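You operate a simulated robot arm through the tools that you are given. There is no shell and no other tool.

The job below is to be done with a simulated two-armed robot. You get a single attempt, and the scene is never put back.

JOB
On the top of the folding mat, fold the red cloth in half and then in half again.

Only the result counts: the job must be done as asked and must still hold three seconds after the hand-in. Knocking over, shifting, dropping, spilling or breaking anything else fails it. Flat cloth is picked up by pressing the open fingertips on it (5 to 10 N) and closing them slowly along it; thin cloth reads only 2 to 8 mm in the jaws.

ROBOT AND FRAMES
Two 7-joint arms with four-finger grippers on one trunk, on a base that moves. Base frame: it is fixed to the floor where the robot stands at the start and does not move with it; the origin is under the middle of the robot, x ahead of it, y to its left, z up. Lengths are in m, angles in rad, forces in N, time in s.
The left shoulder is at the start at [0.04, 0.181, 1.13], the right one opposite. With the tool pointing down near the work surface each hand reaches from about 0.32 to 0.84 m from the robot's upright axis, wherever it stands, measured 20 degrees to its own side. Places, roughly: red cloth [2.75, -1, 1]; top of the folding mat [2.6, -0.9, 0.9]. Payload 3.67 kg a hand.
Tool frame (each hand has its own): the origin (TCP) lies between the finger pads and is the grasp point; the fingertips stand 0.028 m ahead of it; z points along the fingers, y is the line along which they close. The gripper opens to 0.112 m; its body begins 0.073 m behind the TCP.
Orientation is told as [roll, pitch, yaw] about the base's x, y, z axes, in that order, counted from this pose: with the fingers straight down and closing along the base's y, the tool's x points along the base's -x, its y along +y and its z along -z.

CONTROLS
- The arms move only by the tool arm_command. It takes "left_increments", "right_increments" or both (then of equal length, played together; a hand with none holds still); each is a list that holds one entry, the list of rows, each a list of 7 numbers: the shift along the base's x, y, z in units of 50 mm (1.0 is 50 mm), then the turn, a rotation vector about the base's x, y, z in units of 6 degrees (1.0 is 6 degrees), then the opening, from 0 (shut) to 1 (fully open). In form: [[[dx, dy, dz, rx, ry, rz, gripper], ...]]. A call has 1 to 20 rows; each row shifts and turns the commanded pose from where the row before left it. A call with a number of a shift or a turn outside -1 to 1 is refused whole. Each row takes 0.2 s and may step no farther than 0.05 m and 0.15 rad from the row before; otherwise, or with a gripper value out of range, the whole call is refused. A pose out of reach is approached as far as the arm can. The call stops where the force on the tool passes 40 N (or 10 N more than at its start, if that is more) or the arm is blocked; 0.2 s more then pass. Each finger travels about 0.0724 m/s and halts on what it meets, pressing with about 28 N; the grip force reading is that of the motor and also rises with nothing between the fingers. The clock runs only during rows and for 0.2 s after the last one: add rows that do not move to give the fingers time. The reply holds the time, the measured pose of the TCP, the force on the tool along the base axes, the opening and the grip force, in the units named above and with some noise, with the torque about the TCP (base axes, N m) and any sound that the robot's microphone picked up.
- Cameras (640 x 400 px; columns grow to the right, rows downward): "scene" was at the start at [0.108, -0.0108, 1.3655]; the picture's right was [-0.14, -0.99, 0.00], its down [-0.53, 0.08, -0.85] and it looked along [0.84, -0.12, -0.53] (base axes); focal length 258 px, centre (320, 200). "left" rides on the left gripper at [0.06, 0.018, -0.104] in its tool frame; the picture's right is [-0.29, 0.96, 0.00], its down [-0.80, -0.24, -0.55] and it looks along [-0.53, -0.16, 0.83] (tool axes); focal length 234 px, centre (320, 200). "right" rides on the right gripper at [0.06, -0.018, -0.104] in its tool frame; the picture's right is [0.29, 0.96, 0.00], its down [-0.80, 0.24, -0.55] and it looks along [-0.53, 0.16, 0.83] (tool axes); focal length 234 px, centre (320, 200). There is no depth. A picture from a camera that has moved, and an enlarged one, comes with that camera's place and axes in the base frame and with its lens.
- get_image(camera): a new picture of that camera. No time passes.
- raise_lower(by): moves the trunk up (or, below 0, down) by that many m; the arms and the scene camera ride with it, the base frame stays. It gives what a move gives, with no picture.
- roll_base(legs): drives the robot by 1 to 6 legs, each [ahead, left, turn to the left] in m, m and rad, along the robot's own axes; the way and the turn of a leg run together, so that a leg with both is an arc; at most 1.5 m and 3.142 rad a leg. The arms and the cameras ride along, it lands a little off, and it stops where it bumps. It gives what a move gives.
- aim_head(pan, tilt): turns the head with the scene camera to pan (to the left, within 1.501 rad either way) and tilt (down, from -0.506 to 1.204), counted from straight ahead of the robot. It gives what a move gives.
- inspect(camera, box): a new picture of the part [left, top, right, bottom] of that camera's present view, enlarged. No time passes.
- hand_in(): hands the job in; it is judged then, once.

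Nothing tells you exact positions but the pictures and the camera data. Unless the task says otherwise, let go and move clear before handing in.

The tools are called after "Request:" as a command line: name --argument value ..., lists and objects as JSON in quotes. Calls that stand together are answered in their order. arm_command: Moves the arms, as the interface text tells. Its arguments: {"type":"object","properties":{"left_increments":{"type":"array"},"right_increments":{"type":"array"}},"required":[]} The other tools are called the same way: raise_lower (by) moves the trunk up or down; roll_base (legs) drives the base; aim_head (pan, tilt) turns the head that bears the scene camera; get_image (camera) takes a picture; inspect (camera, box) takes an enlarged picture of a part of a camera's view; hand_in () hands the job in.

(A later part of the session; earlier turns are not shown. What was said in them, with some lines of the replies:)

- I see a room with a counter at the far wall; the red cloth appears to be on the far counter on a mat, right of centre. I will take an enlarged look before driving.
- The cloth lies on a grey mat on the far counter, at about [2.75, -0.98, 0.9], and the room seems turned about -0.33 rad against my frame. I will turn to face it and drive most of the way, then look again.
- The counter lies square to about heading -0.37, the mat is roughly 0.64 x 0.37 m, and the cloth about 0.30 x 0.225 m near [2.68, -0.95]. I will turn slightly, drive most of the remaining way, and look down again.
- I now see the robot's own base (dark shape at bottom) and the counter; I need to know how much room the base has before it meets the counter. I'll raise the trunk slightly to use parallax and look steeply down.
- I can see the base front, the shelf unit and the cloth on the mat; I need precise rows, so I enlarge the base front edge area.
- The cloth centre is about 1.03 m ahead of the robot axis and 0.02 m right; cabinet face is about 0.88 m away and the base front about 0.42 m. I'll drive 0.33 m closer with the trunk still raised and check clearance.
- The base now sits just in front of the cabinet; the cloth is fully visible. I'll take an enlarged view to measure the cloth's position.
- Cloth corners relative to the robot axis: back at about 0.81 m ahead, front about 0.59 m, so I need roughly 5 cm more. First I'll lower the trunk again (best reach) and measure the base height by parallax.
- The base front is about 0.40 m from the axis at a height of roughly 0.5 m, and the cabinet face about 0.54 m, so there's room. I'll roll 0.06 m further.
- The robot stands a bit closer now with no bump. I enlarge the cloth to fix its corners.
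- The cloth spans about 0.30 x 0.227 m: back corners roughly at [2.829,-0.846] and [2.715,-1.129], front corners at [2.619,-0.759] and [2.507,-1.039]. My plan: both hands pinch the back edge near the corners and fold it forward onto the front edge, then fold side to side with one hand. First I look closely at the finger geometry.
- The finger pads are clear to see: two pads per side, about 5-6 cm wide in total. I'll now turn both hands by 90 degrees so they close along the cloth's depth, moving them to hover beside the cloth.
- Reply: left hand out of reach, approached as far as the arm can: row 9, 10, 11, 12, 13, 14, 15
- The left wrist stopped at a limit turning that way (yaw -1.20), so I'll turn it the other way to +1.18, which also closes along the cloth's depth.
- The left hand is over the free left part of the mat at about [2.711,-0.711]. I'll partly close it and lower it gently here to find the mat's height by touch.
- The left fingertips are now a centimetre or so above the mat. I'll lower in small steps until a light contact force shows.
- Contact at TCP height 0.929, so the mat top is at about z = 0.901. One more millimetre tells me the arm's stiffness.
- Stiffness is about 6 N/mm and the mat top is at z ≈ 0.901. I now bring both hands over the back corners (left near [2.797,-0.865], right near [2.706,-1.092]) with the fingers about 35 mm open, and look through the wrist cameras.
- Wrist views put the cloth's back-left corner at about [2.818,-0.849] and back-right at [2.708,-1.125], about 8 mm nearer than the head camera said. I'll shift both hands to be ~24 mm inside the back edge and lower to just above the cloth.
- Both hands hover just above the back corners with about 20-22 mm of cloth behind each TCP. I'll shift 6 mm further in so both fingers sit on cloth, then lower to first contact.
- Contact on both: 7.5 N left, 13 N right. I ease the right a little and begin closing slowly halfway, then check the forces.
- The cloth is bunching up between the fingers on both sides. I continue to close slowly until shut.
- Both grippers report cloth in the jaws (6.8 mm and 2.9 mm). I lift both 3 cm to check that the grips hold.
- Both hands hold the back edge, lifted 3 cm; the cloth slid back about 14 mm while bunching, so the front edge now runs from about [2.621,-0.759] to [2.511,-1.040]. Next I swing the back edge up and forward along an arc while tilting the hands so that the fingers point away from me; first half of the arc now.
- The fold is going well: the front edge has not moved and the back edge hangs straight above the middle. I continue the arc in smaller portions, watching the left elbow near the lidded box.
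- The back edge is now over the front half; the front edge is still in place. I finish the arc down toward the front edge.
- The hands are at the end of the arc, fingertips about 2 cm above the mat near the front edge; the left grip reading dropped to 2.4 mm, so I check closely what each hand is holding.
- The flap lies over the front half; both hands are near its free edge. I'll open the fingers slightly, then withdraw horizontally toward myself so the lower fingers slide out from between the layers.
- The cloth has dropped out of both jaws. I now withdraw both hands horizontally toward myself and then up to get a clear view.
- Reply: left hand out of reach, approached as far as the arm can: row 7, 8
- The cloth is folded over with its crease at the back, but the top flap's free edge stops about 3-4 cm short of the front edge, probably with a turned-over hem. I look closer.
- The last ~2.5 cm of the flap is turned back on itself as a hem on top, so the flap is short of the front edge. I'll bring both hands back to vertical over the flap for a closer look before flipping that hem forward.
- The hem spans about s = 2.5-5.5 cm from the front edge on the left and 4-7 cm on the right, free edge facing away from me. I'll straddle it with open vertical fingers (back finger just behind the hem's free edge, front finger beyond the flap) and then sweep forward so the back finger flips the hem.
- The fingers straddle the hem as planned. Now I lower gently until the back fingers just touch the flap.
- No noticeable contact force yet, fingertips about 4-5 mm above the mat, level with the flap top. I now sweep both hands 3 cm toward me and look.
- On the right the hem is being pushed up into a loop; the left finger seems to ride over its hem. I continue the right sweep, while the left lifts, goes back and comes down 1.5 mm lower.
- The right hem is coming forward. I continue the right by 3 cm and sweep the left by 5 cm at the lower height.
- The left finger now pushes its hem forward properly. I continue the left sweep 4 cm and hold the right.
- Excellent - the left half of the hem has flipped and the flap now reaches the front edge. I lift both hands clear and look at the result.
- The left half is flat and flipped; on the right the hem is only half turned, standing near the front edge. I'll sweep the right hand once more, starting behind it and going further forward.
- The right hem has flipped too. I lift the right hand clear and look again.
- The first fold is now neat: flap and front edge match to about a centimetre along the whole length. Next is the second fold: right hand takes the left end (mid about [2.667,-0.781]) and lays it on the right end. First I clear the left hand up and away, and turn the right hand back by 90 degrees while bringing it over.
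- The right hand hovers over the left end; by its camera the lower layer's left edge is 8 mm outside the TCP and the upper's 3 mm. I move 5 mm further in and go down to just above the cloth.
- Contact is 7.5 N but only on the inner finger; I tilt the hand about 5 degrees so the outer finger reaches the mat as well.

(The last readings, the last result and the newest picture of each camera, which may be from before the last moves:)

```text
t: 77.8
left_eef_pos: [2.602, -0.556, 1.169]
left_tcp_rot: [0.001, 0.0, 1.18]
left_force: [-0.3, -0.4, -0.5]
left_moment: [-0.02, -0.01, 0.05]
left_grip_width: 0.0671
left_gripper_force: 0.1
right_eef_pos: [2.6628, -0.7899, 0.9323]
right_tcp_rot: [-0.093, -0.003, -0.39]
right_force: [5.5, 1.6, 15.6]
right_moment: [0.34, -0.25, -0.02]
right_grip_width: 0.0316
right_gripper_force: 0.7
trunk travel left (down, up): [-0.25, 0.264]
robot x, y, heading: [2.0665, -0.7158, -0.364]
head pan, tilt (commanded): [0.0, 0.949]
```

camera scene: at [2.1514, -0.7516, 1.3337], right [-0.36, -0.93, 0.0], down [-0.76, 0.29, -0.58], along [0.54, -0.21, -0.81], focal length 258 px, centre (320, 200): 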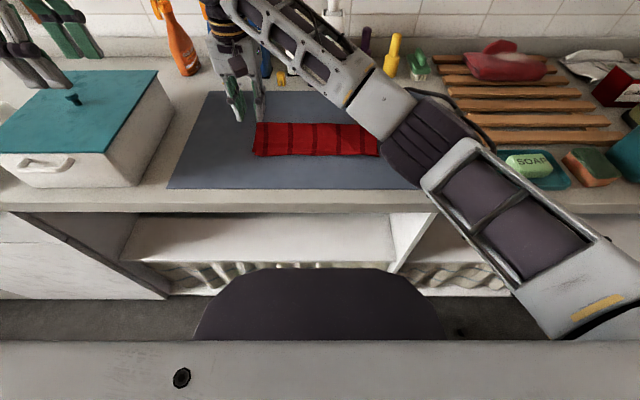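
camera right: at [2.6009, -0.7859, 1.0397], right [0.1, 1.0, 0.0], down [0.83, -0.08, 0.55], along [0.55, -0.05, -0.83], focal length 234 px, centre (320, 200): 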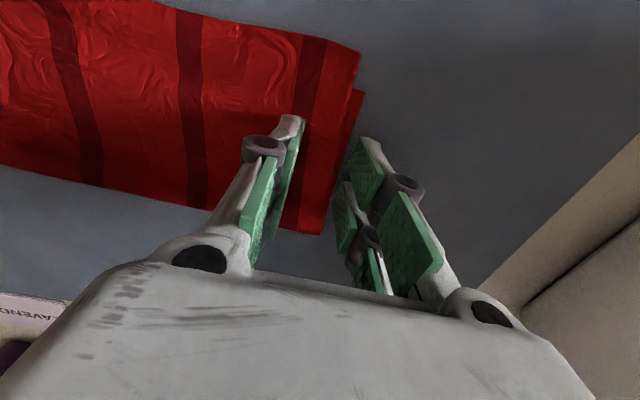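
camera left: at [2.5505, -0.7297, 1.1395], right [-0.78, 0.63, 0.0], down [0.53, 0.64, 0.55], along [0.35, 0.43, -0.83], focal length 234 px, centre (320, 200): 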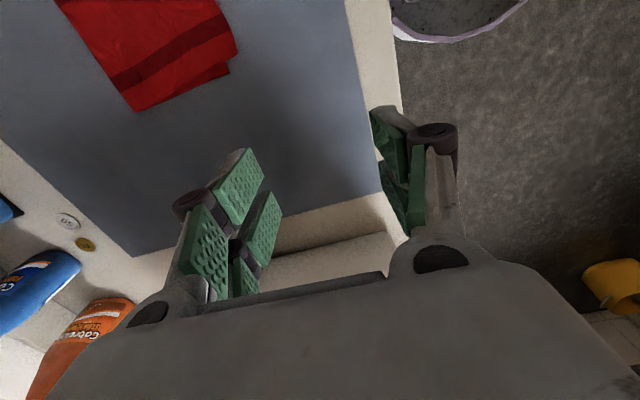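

Request:
arm_command --right_increments '[[[0, 0, 0.01, 0.3, -0.122, 0, 0.27], [0, 0, 0, 0, 0, 0, 0.27]]]'

```text
t: 78.4
left_eef_pos: [2.603, -0.5556, 1.1676]
left_tcp_rot: [0.001, -0.001, 1.18]
left_force: [-0.1, 0.0, 0.3]
left_moment: [-0.01, 0.05, 0.03]
left_grip_width: 0.0672
left_gripper_force: 0.1
right_eef_pos: [2.6627, -0.7911, 0.9315]
right_tcp_rot: [-0.06, -0.003, -0.392]
right_force: [1.8, 1.0, 11.3]
right_moment: [0.09, -0.26, 0.06]
right_grip_width: 0.0308
right_gripper_force: 0.6
trunk travel left (down, up): [-0.25, 0.264]
robot x, y, heading: [2.0717, -0.7219, -0.365]
head pan, tilt (commanded): [0.0, 0.949]
```

Now the load is shared (11 N). I close slowly halfway and check.

Request:
arm_command --right_increments '[[[0, 0, 0.005, 0, 0, 0, 0.25], [0, 0, 0, 0, 0, 0, 0.23], [0, 0, 0, 0, 0, 0, 0.21], [0, 0, 0, 0, 0, 0, 0.19], [0, 0, 0, 0, 0, 0, 0.17], [0, 0, 0, 0, 0, 0, 0.15]]]'

Request:
get_image --camera "right"

Request:
inspect --camera "scene" --box '[220, 100, 340, 180]'

```text
t: 79.8
left_eef_pos: [2.603, -0.556, 1.17]
left_tcp_rot: [0.003, -0.001, 1.181]
left_force: [-0.3, 0.8, -0.5]
left_moment: [0.01, -0.04, 0.0]
left_grip_width: 0.0675
left_gripper_force: 0.1
right_eef_pos: [2.6638, -0.7915, 0.9315]
right_tcp_rot: [-0.059, -0.001, -0.392]
right_force: [-1.2, -0.1, 1.6]
right_moment: [-0.08, 0.0, 0.0]
right_grip_width: 0.017
right_gripper_force: 0.0
trunk travel left (down, up): [-0.25, 0.264]
robot x, y, heading: [2.0602, -0.7187, -0.369]
head pan, tilt (commanded): [0.0, 0.949]
```

```text
taken
camera right: at [2.6035, -0.7802, 1.0353], right [0.1, 0.99, -0.06], down [0.84, -0.05, 0.54], along [0.53, -0.1, -0.84], focal length 234 px, centre (320, 200)
```

right: 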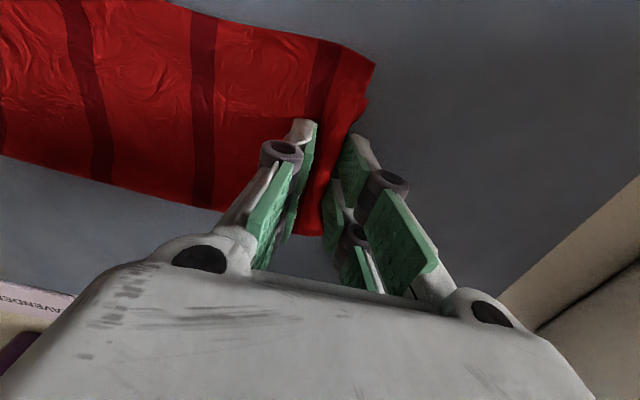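

```text
5.00 times, centred on (280, 140) of scene
camera zoom: at [2.1513, -0.7508, 1.3337], right [-0.36, -0.93, 0.0], down [-0.76, 0.29, -0.58], along [0.54, -0.21, -0.81], focal length 1291 px, centre (520, 500)
```

zoom: 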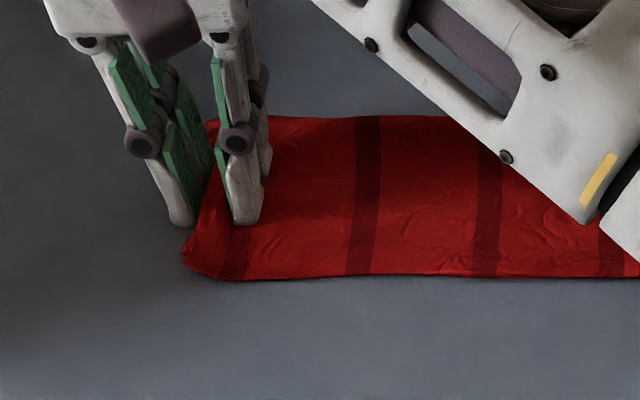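

The force has dropped to under 2 N as the fingers closed, so I press about 1 mm further down while continuing to close.

Request:
arm_command --right_increments '[[[0, 0, -0.02, 0, 0, 0, 0.15], [0, 0, 0, 0, 0, 0, 0.13], [0, 0, 0, 0, 0, 0, 0.11], [0, 0, -0.005, 0, 0, 0, 0.09]]]'

```text
t: 80.8
left_eef_pos: [2.6038, -0.5553, 1.169]
left_tcp_rot: [0.002, -0.001, 1.179]
left_force: [0.7, 0.7, -1.2]
left_moment: [0.01, 0.02, 0.02]
left_grip_width: 0.0672
left_gripper_force: 0.1
right_eef_pos: [2.6639, -0.7909, 0.9307]
right_tcp_rot: [-0.059, -0.001, -0.39]
right_force: [1.3, -0.8, 3.1]
right_moment: [-0.02, -0.02, 0.03]
right_grip_width: 0.0106
right_gripper_force: 0.9
trunk travel left (down, up): [-0.25, 0.264]
robot x, y, heading: [2.0641, -0.7187, -0.365]
head pan, tilt (commanded): [0.0, 0.949]
```

Request:
arm_command --right_increments '[[[0, 0, -0.01, 0, 0, 0, 0.08], [0, 0, -0.005, 0, 0, 0, 0.06], [0, 0, 0, 0, 0, 0, 0.04], [0, 0, 0, 0, 0, 0, 0.02], [0, 0, 0, 0, 0, 0, 0], [0, 0, 0, 0, 0, 0, 0], [0, 0, 0, 0, 0, 0, 0]]]'

Request:
get_image --camera "right"

Request:
inspect --camera "scene" --box '[220, 100, 340, 180]'

```text
t: 82.4
left_eef_pos: [2.6043, -0.5576, 1.1684]
left_tcp_rot: [0.001, -0.001, 1.181]
left_force: [-0.4, -0.1, 0.2]
left_moment: [0.02, 0.0, -0.02]
left_grip_width: 0.0669
left_gripper_force: 0.0
right_eef_pos: [2.6631, -0.7921, 0.9309]
right_tcp_rot: [-0.059, -0.003, -0.392]
right_force: [1.0, -4.5, 6.5]
right_moment: [-0.18, 0.03, 0.01]
right_grip_width: 0.0059
right_gripper_force: 27.7
trunk travel left (down, up): [-0.25, 0.264]
robot x, y, heading: [2.071, -0.7194, -0.362]
head pan, tilt (commanded): [0.0, 0.949]
```

```text
taken
camera right: at [2.6027, -0.7808, 1.0345], right [0.1, 0.99, -0.06], down [0.84, -0.05, 0.54], along [0.53, -0.1, -0.84], focal length 234 px, centre (320, 200)
```

right: 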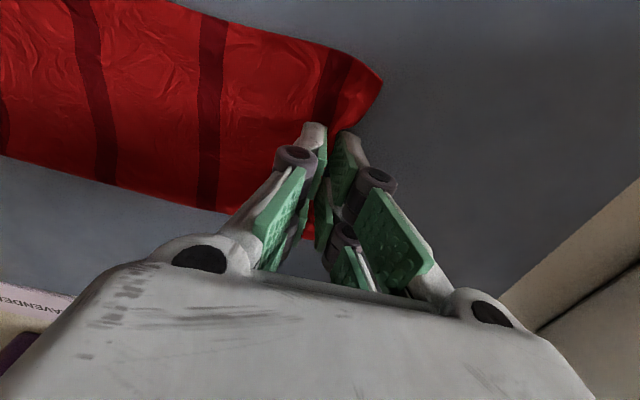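

```text
5.00 times, centred on (280, 140) of scene
camera zoom: at [2.1511, -0.7514, 1.3337], right [-0.36, -0.93, 0.0], down [-0.76, 0.29, -0.58], along [0.54, -0.21, -0.81], focal length 1291 px, centre (520, 500)
```

zoom: 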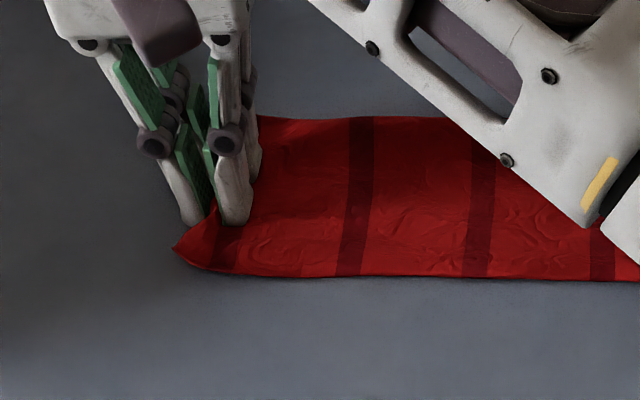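

The grip reads 5.9 mm. I lift 3 cm and check that both layers come along.

Request:
arm_command --right_increments '[[[-0.012, -0.028, 0.15, 0, 0, 0, 0], [-0.012, -0.028, 0.15, 0, 0, 0, 0], [-0.012, -0.028, 0.15, 0, 0, 0, 0], [-0.012, -0.028, 0.15, 0, 0, 0, 0], [0, 0, 0, 0, 0, 0, 0]]]'

Request:
get_image --camera "right"

Request:
get_image --camera "left"

Request:
inspect --camera "scene" --box '[220, 100, 400, 200]'

```text
t: 83.6
left_eef_pos: [2.6049, -0.5557, 1.168]
left_tcp_rot: [0.001, -0.001, 1.18]
left_force: [-0.3, 0.1, 0.5]
left_moment: [0.0, 0.03, -0.03]
left_grip_width: 0.0673
left_gripper_force: 0.2
right_eef_pos: [2.662, -0.7966, 0.9595]
right_tcp_rot: [-0.058, -0.001, -0.391]
right_force: [-1.0, -0.4, -0.1]
right_moment: [-0.03, 0.01, -0.01]
right_grip_width: 0.0054
right_gripper_force: 28.0
trunk travel left (down, up): [-0.25, 0.264]
robot x, y, heading: [2.063, -0.7211, -0.366]
head pan, tilt (commanded): [0.0, 0.949]
```

```text
taken
camera right: at [2.6015, -0.7857, 1.0635], right [0.1, 0.99, -0.06], down [0.84, -0.05, 0.54], along [0.53, -0.1, -0.84], focal length 234 px, centre (320, 200)
```

right: 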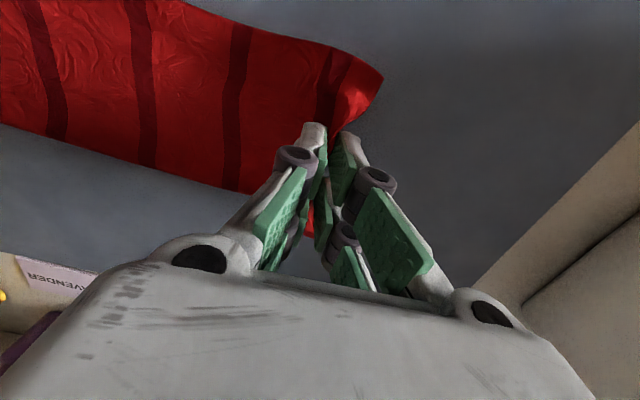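

```text
taken
camera left: at [2.5653, -0.6051, 1.2727], right [-0.78, 0.63, 0.0], down [0.53, 0.65, 0.55], along [0.35, 0.43, -0.83], focal length 234 px, centre (320, 200)
```

left: 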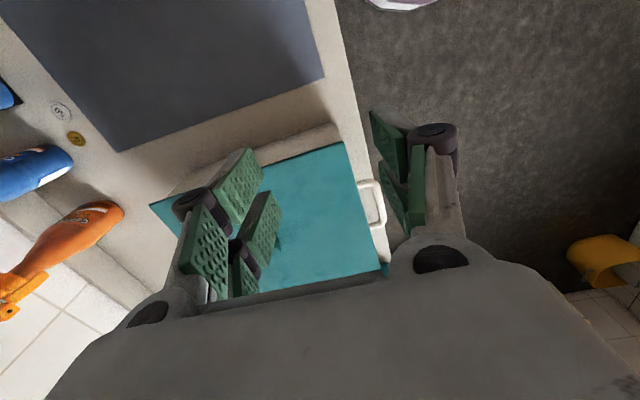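

```text
3.56 times, centred on (310, 150) of scene
camera zoom: at [2.1518, -0.7508, 1.3337], right [-0.36, -0.93, 0.0], down [-0.76, 0.29, -0.58], along [0.54, -0.21, -0.81], focal length 918 px, centre (356, 378)
```

zoom: 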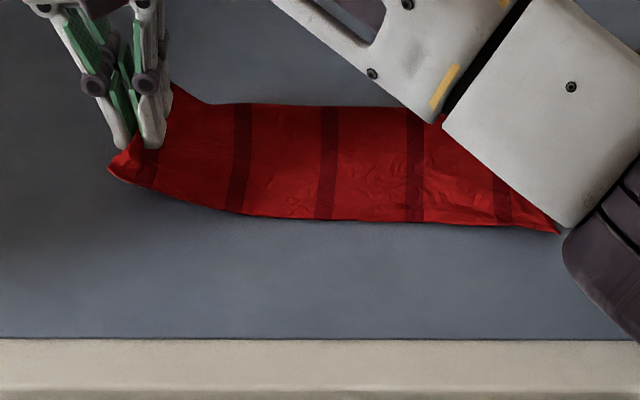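

Both layers are lifted together. I now swing the left end up and over to the right along an arc, gradually tilting the hand so the fingers end up pointing left; first half now.

Request:
arm_command --right_increments '[[[-0.0786, -0.1707, 0.314, 0.3697, -0.1571, 0.028, 0], [-0.0786, -0.1707, 0.314, 0.3697, -0.1571, 0.028, 0], [-0.1208, -0.2624, 0.253, 0.3697, -0.1571, 0.028, 0], [-0.1208, -0.2624, 0.253, 0.3697, -0.1571, 0.028, 0], [-0.153, -0.3323, 0.171, 0.3697, -0.1571, 0.028, 0], [-0.153, -0.3323, 0.171, 0.3697, -0.1571, 0.028, 0], [-0.1718, -0.3732, 0.07, 0.3697, -0.1571, 0.028, 0], [-0.1718, -0.3732, 0.07, 0.3697, -0.1571, 0.028, 0], [0, 0, 0, 0, 0, 0, 0]]]'

Request:
get_image --camera "scene"

Request:
inspect --camera "scene" --box '[220, 60, 420, 190]'

Request:
get_image --camera "right"

```text
t: 85.6
left_eef_pos: [2.6048, -0.5548, 1.1694]
left_tcp_rot: [0.001, 0.001, 1.18]
left_force: [0.6, 0.5, 0.2]
left_moment: [0.01, 0.03, 0.02]
left_grip_width: 0.0672
left_gripper_force: 0.0
right_eef_pos: [2.6108, -0.9103, 1.042]
right_tcp_rot: [0.277, -0.007, -0.366]
right_force: [0.1, 0.7, -0.2]
right_moment: [-0.02, 0.02, 0.01]
right_grip_width: 0.0056
right_gripper_force: 27.9
trunk travel left (down, up): [-0.25, 0.264]
robot x, y, heading: [2.0639, -0.7166, -0.368]
head pan, tilt (commanded): [0.0, 0.949]
```

```text
taken
camera scene: at [2.1519, -0.7501, 1.3337], right [-0.36, -0.93, 0.0], down [-0.76, 0.29, -0.58], along [0.54, -0.21, -0.81], focal length 258 px, centre (320, 200)
```

scene: 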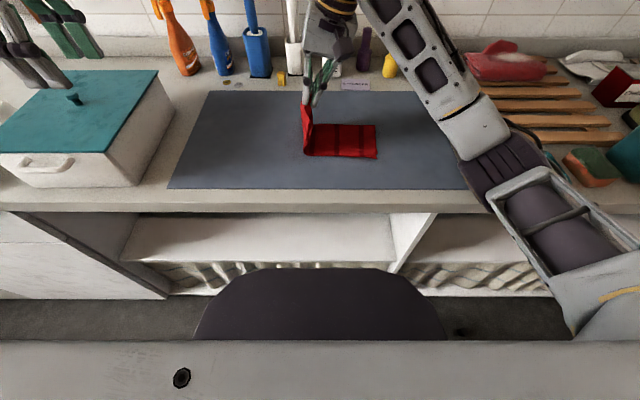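

```text
3.08 times, centred on (320, 125) of scene
camera zoom: at [2.1519, -0.7501, 1.3337], right [-0.36, -0.93, 0.0], down [-0.76, 0.29, -0.58], along [0.54, -0.21, -0.81], focal length 794 px, centre (320, 431)
```

zoom: 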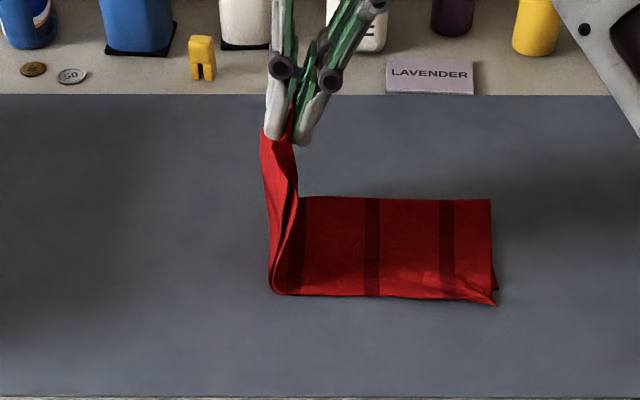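

```text
taken
camera right: at [2.5368, -0.9323, 1.1348], right [0.06, 0.96, 0.26], down [0.77, -0.21, 0.61], along [0.64, 0.16, -0.75], focal length 234 px, centre (320, 200)
```

right: 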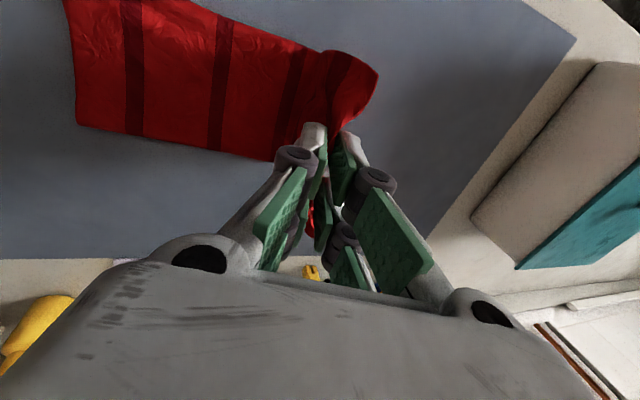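

The left half stands upright above the middle, both layers together, and the right half lies flat. I continue over to the right.

Request:
arm_command --right_increments '[[[-0.176, -0.3823, -0.035, 0.3697, -0.1571, 0.028, 0], [-0.176, -0.3823, -0.035, 0.3697, -0.1571, 0.028, 0], [-0.1626, -0.3532, -0.14, 0.3697, -0.1571, 0.028, 0], [-0.1626, -0.3532, -0.14, 0.3697, -0.1571, 0.028, 0], [-0.1359, -0.2951, -0.231, 0.3697, -0.1571, 0.028, 0], [-0.1359, -0.2951, -0.231, 0.3697, -0.1571, 0.028, 0], [0, 0, 0, 0, 0, 0, 0]]]'

Request:
get_image --camera "scene"

Request:
inspect --camera "scene" --box '[240, 80, 440, 200]'

Request:
get_image --camera "right"

```text
t: 87.2
left_eef_pos: [2.6048, -0.5555, 1.1683]
left_tcp_rot: [0.0, -0.001, 1.181]
left_force: [0.5, -0.7, -0.1]
left_moment: [-0.02, 0.01, 0.03]
left_grip_width: 0.0672
left_gripper_force: 0.1
right_eef_pos: [2.5608, -1.0135, 1.0009]
right_tcp_rot: [0.53, -0.018, -0.353]
right_force: [-0.6, 0.2, 0.2]
right_moment: [-0.01, -0.02, -0.03]
right_grip_width: 0.0053
right_gripper_force: 27.8
trunk travel left (down, up): [-0.25, 0.264]
robot x, y, heading: [2.0649, -0.7202, -0.364]
head pan, tilt (commanded): [0.0, 0.949]
```

```text
taken
camera scene: at [2.1519, -0.7503, 1.3337], right [-0.36, -0.93, 0.0], down [-0.76, 0.29, -0.58], along [0.54, -0.21, -0.81], focal length 258 px, centre (320, 200)
```

scene: 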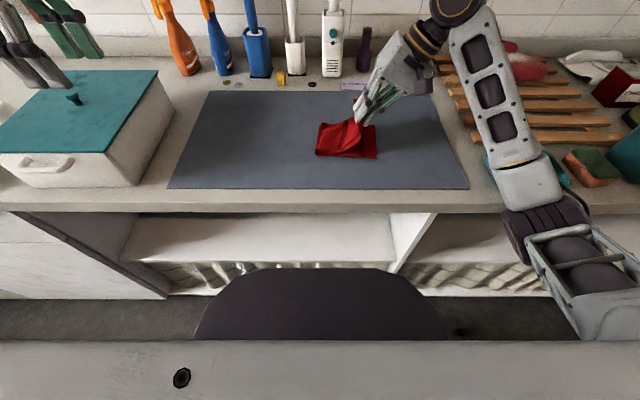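

```text
3.20 times, centred on (340, 140) of scene
camera zoom: at [2.1519, -0.7503, 1.3337], right [-0.36, -0.93, 0.0], down [-0.76, 0.29, -0.58], along [0.54, -0.21, -0.81], focal length 826 px, centre (256, 392)
```

zoom: 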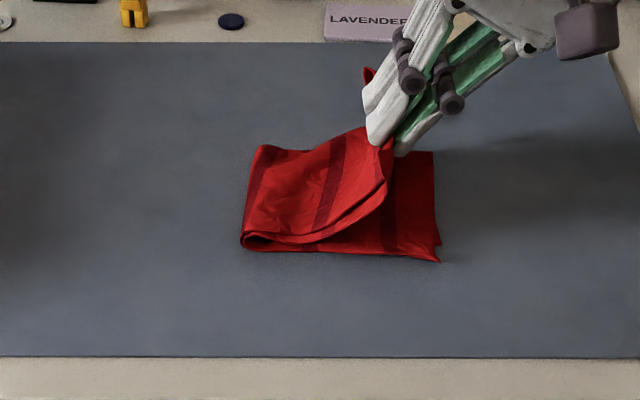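

```text
taken
camera right: at [2.4803, -1.0569, 1.0794], right [0.01, 0.88, 0.48], down [0.71, -0.34, 0.61], along [0.7, 0.34, -0.63], focal length 234 px, centre (320, 200)
```

right: 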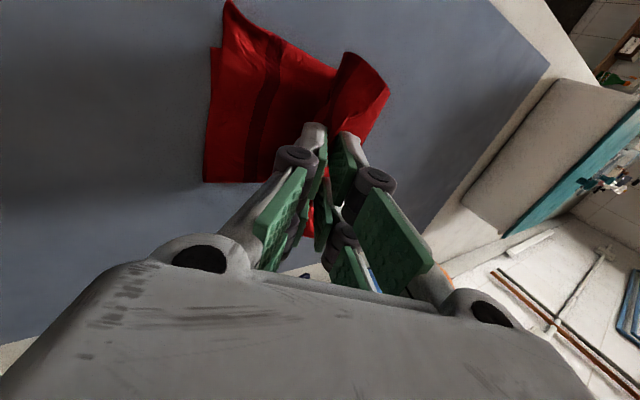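

Request:
arm_command --right_increments '[[[-0.0974, -0.2116, -0.303, 0.3697, -0.1571, 0.028, 0], [-0.0974, -0.2116, -0.303, 0.3697, -0.1571, 0.028, 0], [-0.07, -0.15, -0.323, 0.3697, -0.1571, 0.028, 0], [-0.07, -0.15, -0.27, 0.3697, -0.1571, 0.028, 0], [0, 0, 0, 0, 0, 0, 0]]]'

Request:
get_image --camera "scene"

Request:
inspect --camera "scene" --box '[270, 90, 430, 190]'

Request:
get_image --camera "right"

```text
t: 88.4
left_eef_pos: [2.6045, -0.5562, 1.1679]
left_tcp_rot: [0.002, 0.0, 1.179]
left_force: [0.4, -0.3, 0.0]
left_moment: [-0.06, -0.01, 0.02]
left_grip_width: 0.0673
left_gripper_force: 0.0
right_eef_pos: [2.5454, -1.0485, 0.939]
right_tcp_rot: [0.698, -0.027, -0.345]
right_force: [0.2, -0.1, -0.3]
right_moment: [-0.02, 0.0, 0.03]
right_grip_width: 0.0054
right_gripper_force: 28.1
trunk travel left (down, up): [-0.25, 0.264]
robot x, y, heading: [2.0686, -0.7197, -0.365]
head pan, tilt (commanded): [0.0, 0.949]
```

```text
taken
camera scene: at [2.1517, -0.7505, 1.3337], right [-0.36, -0.93, 0.0], down [-0.76, 0.29, -0.58], along [0.54, -0.21, -0.81], focal length 258 px, centre (320, 200)
```

scene: 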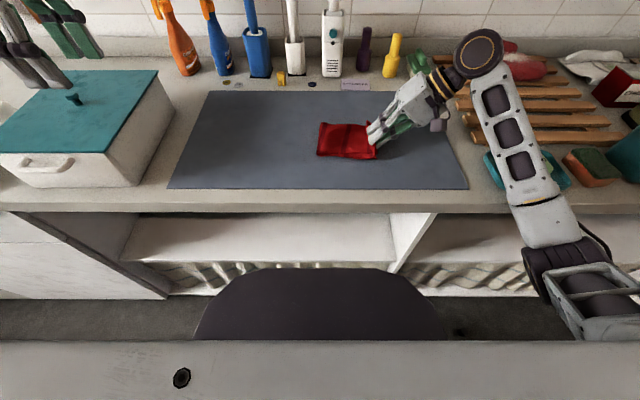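

```text
4.00 times, centred on (350, 140) of scene
camera zoom: at [2.1517, -0.7505, 1.3337], right [-0.36, -0.93, 0.0], down [-0.76, 0.29, -0.58], along [0.54, -0.21, -0.81], focal length 1032 px, centre (200, 440)
```

zoom: 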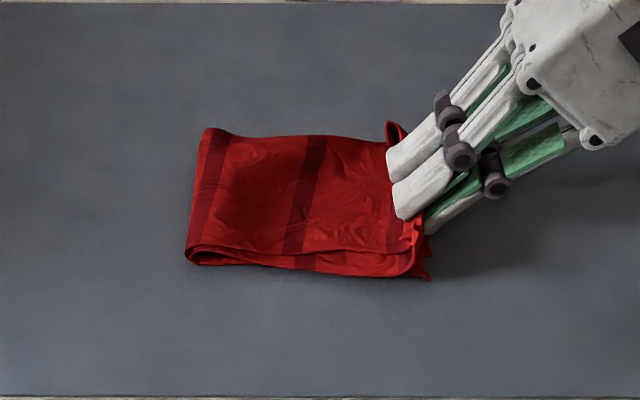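

```text
taken
camera right: at [2.4591, -1.1052, 1.0047], right [-0.04, 0.79, 0.61], down [0.68, -0.43, 0.6], along [0.74, 0.43, -0.52], focal length 234 px, centre (320, 200)
```

right: 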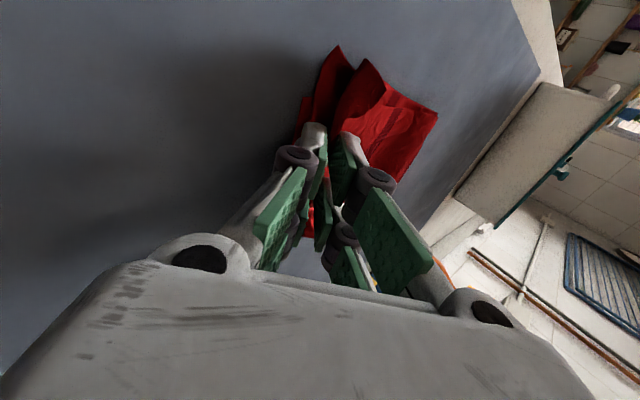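

The flap's end now lies over the right end, edges nearly matching. I open the fingers a little while rising slightly, then withdraw to the right.

Request:
arm_command --right_increments '[[[0, 0, 0.01, 0, 0, 0, 0.05], [0, 0, 0.03, 0, 0, 0, 0.1], [0, 0, 0.03, 0, 0, 0, 0.15], [0, 0, 0.03, 0, 0, 0, 0.2], [0, 0, 0, 0, 0, 0, 0.22], [0, 0, 0, 0, 0, 0, 0.22], [-0.105, -0.227, 0, 0, 0, 0, 0.22], [-0.105, -0.227, 0, 0, 0, 0, 0.22], [-0.105, -0.227, 0, 0, 0, 0, 0.22], [-0.105, -0.227, 0, 0, 0, 0, 0.22], [-0.105, -0.227, 0.1, 0, 0, 0, 0.22], [-0.1, -0.2, 0.5, 0, 0, 0, 0.22], [0, 0, 0.8, 0, 0, 0, 0.22], [0, 0, 0.6, 0, 0, 0, 0.22], [0, 0, 0, 0, 0, 0, 0.22]]]'

Request:
get_image --camera "scene"

Request:
inspect --camera "scene" --box '[300, 105, 400, 170]'

Request:
get_image --camera "right"

```text
t: 91.6
left_eef_pos: [2.6042, -0.5563, 1.1685]
left_tcp_rot: [0.001, 0.0, 1.18]
left_force: [0.4, -0.4, -0.1]
left_moment: [0.01, -0.01, 0.0]
left_grip_width: 0.0672
left_gripper_force: 0.1
right_eef_pos: [2.5139, -1.1154, 1.0452]
right_tcp_rot: [0.699, -0.026, -0.346]
right_force: [-0.4, -0.1, 0.3]
right_moment: [-0.03, -0.01, 0.03]
right_grip_width: 0.0248
right_gripper_force: 0.1
trunk travel left (down, up): [-0.25, 0.264]
robot x, y, heading: [2.0685, -0.7196, -0.364]
head pan, tilt (commanded): [0.0, 0.949]
```

```text
taken
camera scene: at [2.1516, -0.7512, 1.3337], right [-0.36, -0.93, 0.0], down [-0.76, 0.29, -0.58], along [0.54, -0.21, -0.81], focal length 258 px, centre (320, 200)
```

scene: 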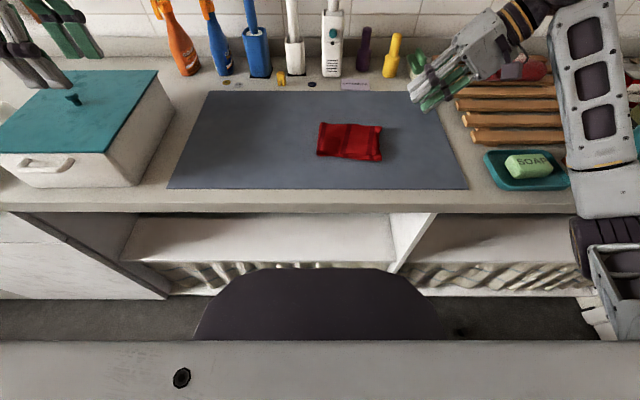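

```text
6.15 times, centred on (350, 138) of scene
camera zoom: at [2.1516, -0.7512, 1.3337], right [-0.36, -0.93, 0.0], down [-0.76, 0.29, -0.58], along [0.54, -0.21, -0.81], focal length 1588 px, centre (135, 585)
```

zoom: 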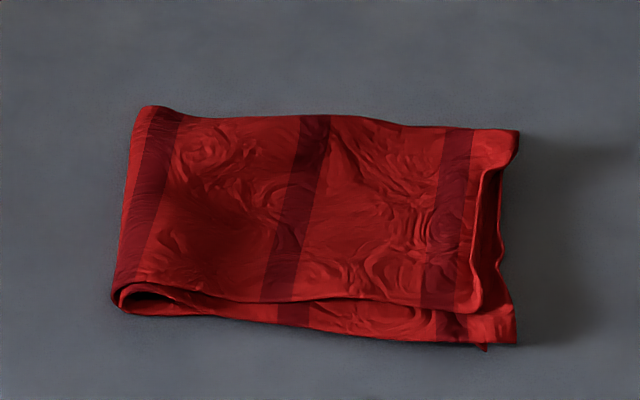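

```text
taken
camera right: at [2.428, -1.1722, 1.111], right [-0.04, 0.79, 0.61], down [0.68, -0.43, 0.6], along [0.73, 0.43, -0.52], focal length 234 px, centre (320, 200)
```

right: 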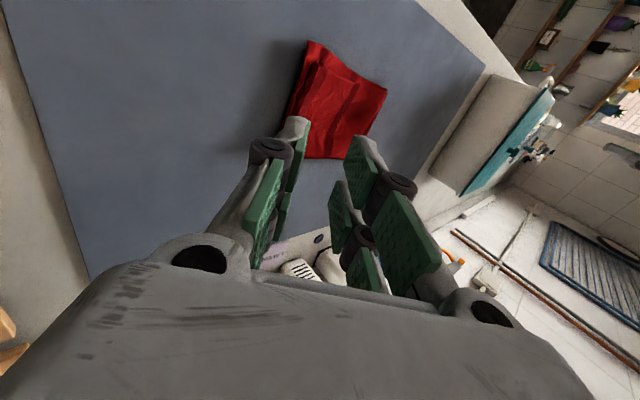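

The cloth is now folded in half twice, lying on the mat, with the top end within about 1 cm of the lower end. I raise the right hand further away, let some time pass and check that it is stable and nothing else moved.

Request:
arm_command --right_increments '[[[-0.2, -0.1, 0.6, 0, 0, 0, 0.3], [-0.2, -0.1, 0.6, 0, 0, 0, 0.3], [-0.2, 0, 0.4, 0, 0, 0, 0.3], [0, 0, 0, 0, 0, 0, 0.3], [0, 0, 0, 0, 0, 0, 0.3], [0, 0, 0, 0, 0, 0, 0.3], [0, 0, 0, 0, 0, 0, 0.3], [0, 0, 0, 0, 0, 0, 0.3], [0, 0, 0, 0, 0, 0, 0.3], [0, 0, 0, 0, 0, 0, 0.3]]]'

Request:
get_image --camera "scene"

Request:
inspect --camera "scene" --box '[300, 105, 400, 170]'

Request:
get_image --camera "right"

```text
t: 93.8
left_eef_pos: [2.6056, -0.5575, 1.1697]
left_tcp_rot: [0.002, 0.0, 1.179]
left_force: [1.2, -0.6, -0.3]
left_moment: [-0.02, -0.03, 0.01]
left_grip_width: 0.0673
left_gripper_force: 0.0
right_eef_pos: [2.4832, -1.1259, 1.1254]
right_tcp_rot: [0.697, -0.029, -0.346]
right_force: [-0.1, 0.5, 0.4]
right_moment: [0.01, -0.02, -0.04]
right_grip_width: 0.0339
right_gripper_force: 0.0
trunk travel left (down, up): [-0.25, 0.264]
robot x, y, heading: [2.0647, -0.7176, -0.361]
head pan, tilt (commanded): [0.0, 0.949]
```

```text
taken
camera scene: at [2.1515, -0.751, 1.3337], right [-0.36, -0.93, 0.0], down [-0.76, 0.29, -0.58], along [0.54, -0.21, -0.81], focal length 258 px, centre (320, 200)
```

scene: 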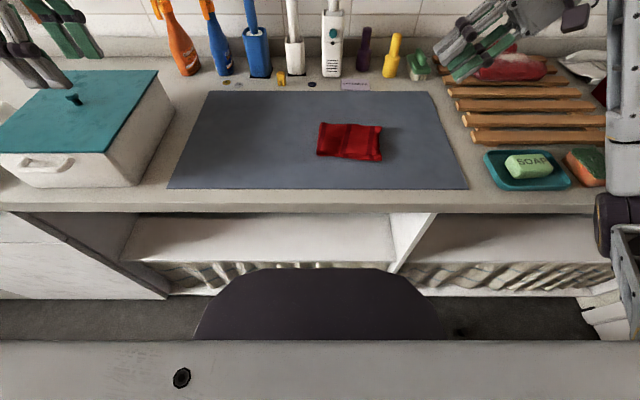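

```text
6.15 times, centred on (350, 138) of scene
camera zoom: at [2.1515, -0.751, 1.3337], right [-0.36, -0.93, 0.0], down [-0.76, 0.29, -0.58], along [0.54, -0.21, -0.81], focal length 1588 px, centre (135, 585)
```

zoom: 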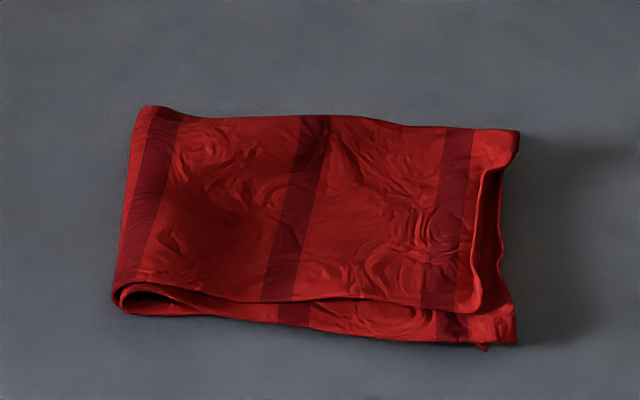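

```text
taken
camera right: at [2.3975, -1.1825, 1.1919], right [-0.04, 0.79, 0.61], down [0.68, -0.43, 0.6], along [0.73, 0.43, -0.52], focal length 234 px, centre (320, 200)
```

right: 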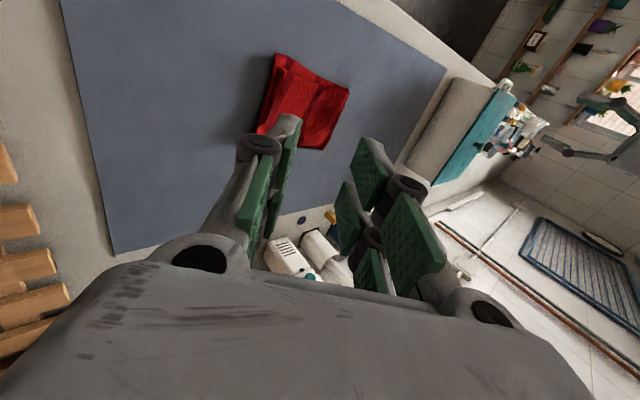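

The twice-folded cloth has stayed unchanged on the mat for two seconds, about 0.155 x 0.125 m against 0.30 x 0.23 m at the start. Both hands are clear and nothing else has moved, so I hand the job in.

Request:
hand_in

```text
The job is handed in.
```

The red cloth is folded in half twice and lies on top of the folding mat. It now measures about 0.155 × 0.125 m, down from about 0.30 × 0.23 m. I've handed the job in, but no result has come back.

- **First fold:** I brought the back edge forward onto the front edge with both hands. It landed with its edge turned over, so I swept that edge flat with the fingers. The two edges then matched to about 1 cm.
- **Second fold:** the right hand brought the left end over onto the right end, carrying both layers. The ends match to about 1 cm at the front. The back corner may overlap slightly, but the lower corner was hidden from view.
- **Looseness:** the cloth is not pressed flat. The second crease, at the left, is a little open near the front, and the pack stands roughly 1 to 1.5 cm high.

The cloth stayed unchanged for the roughly two seconds I watched before handing in. Both hands have let go and are clear, and in the last picture nothing else looked moved.
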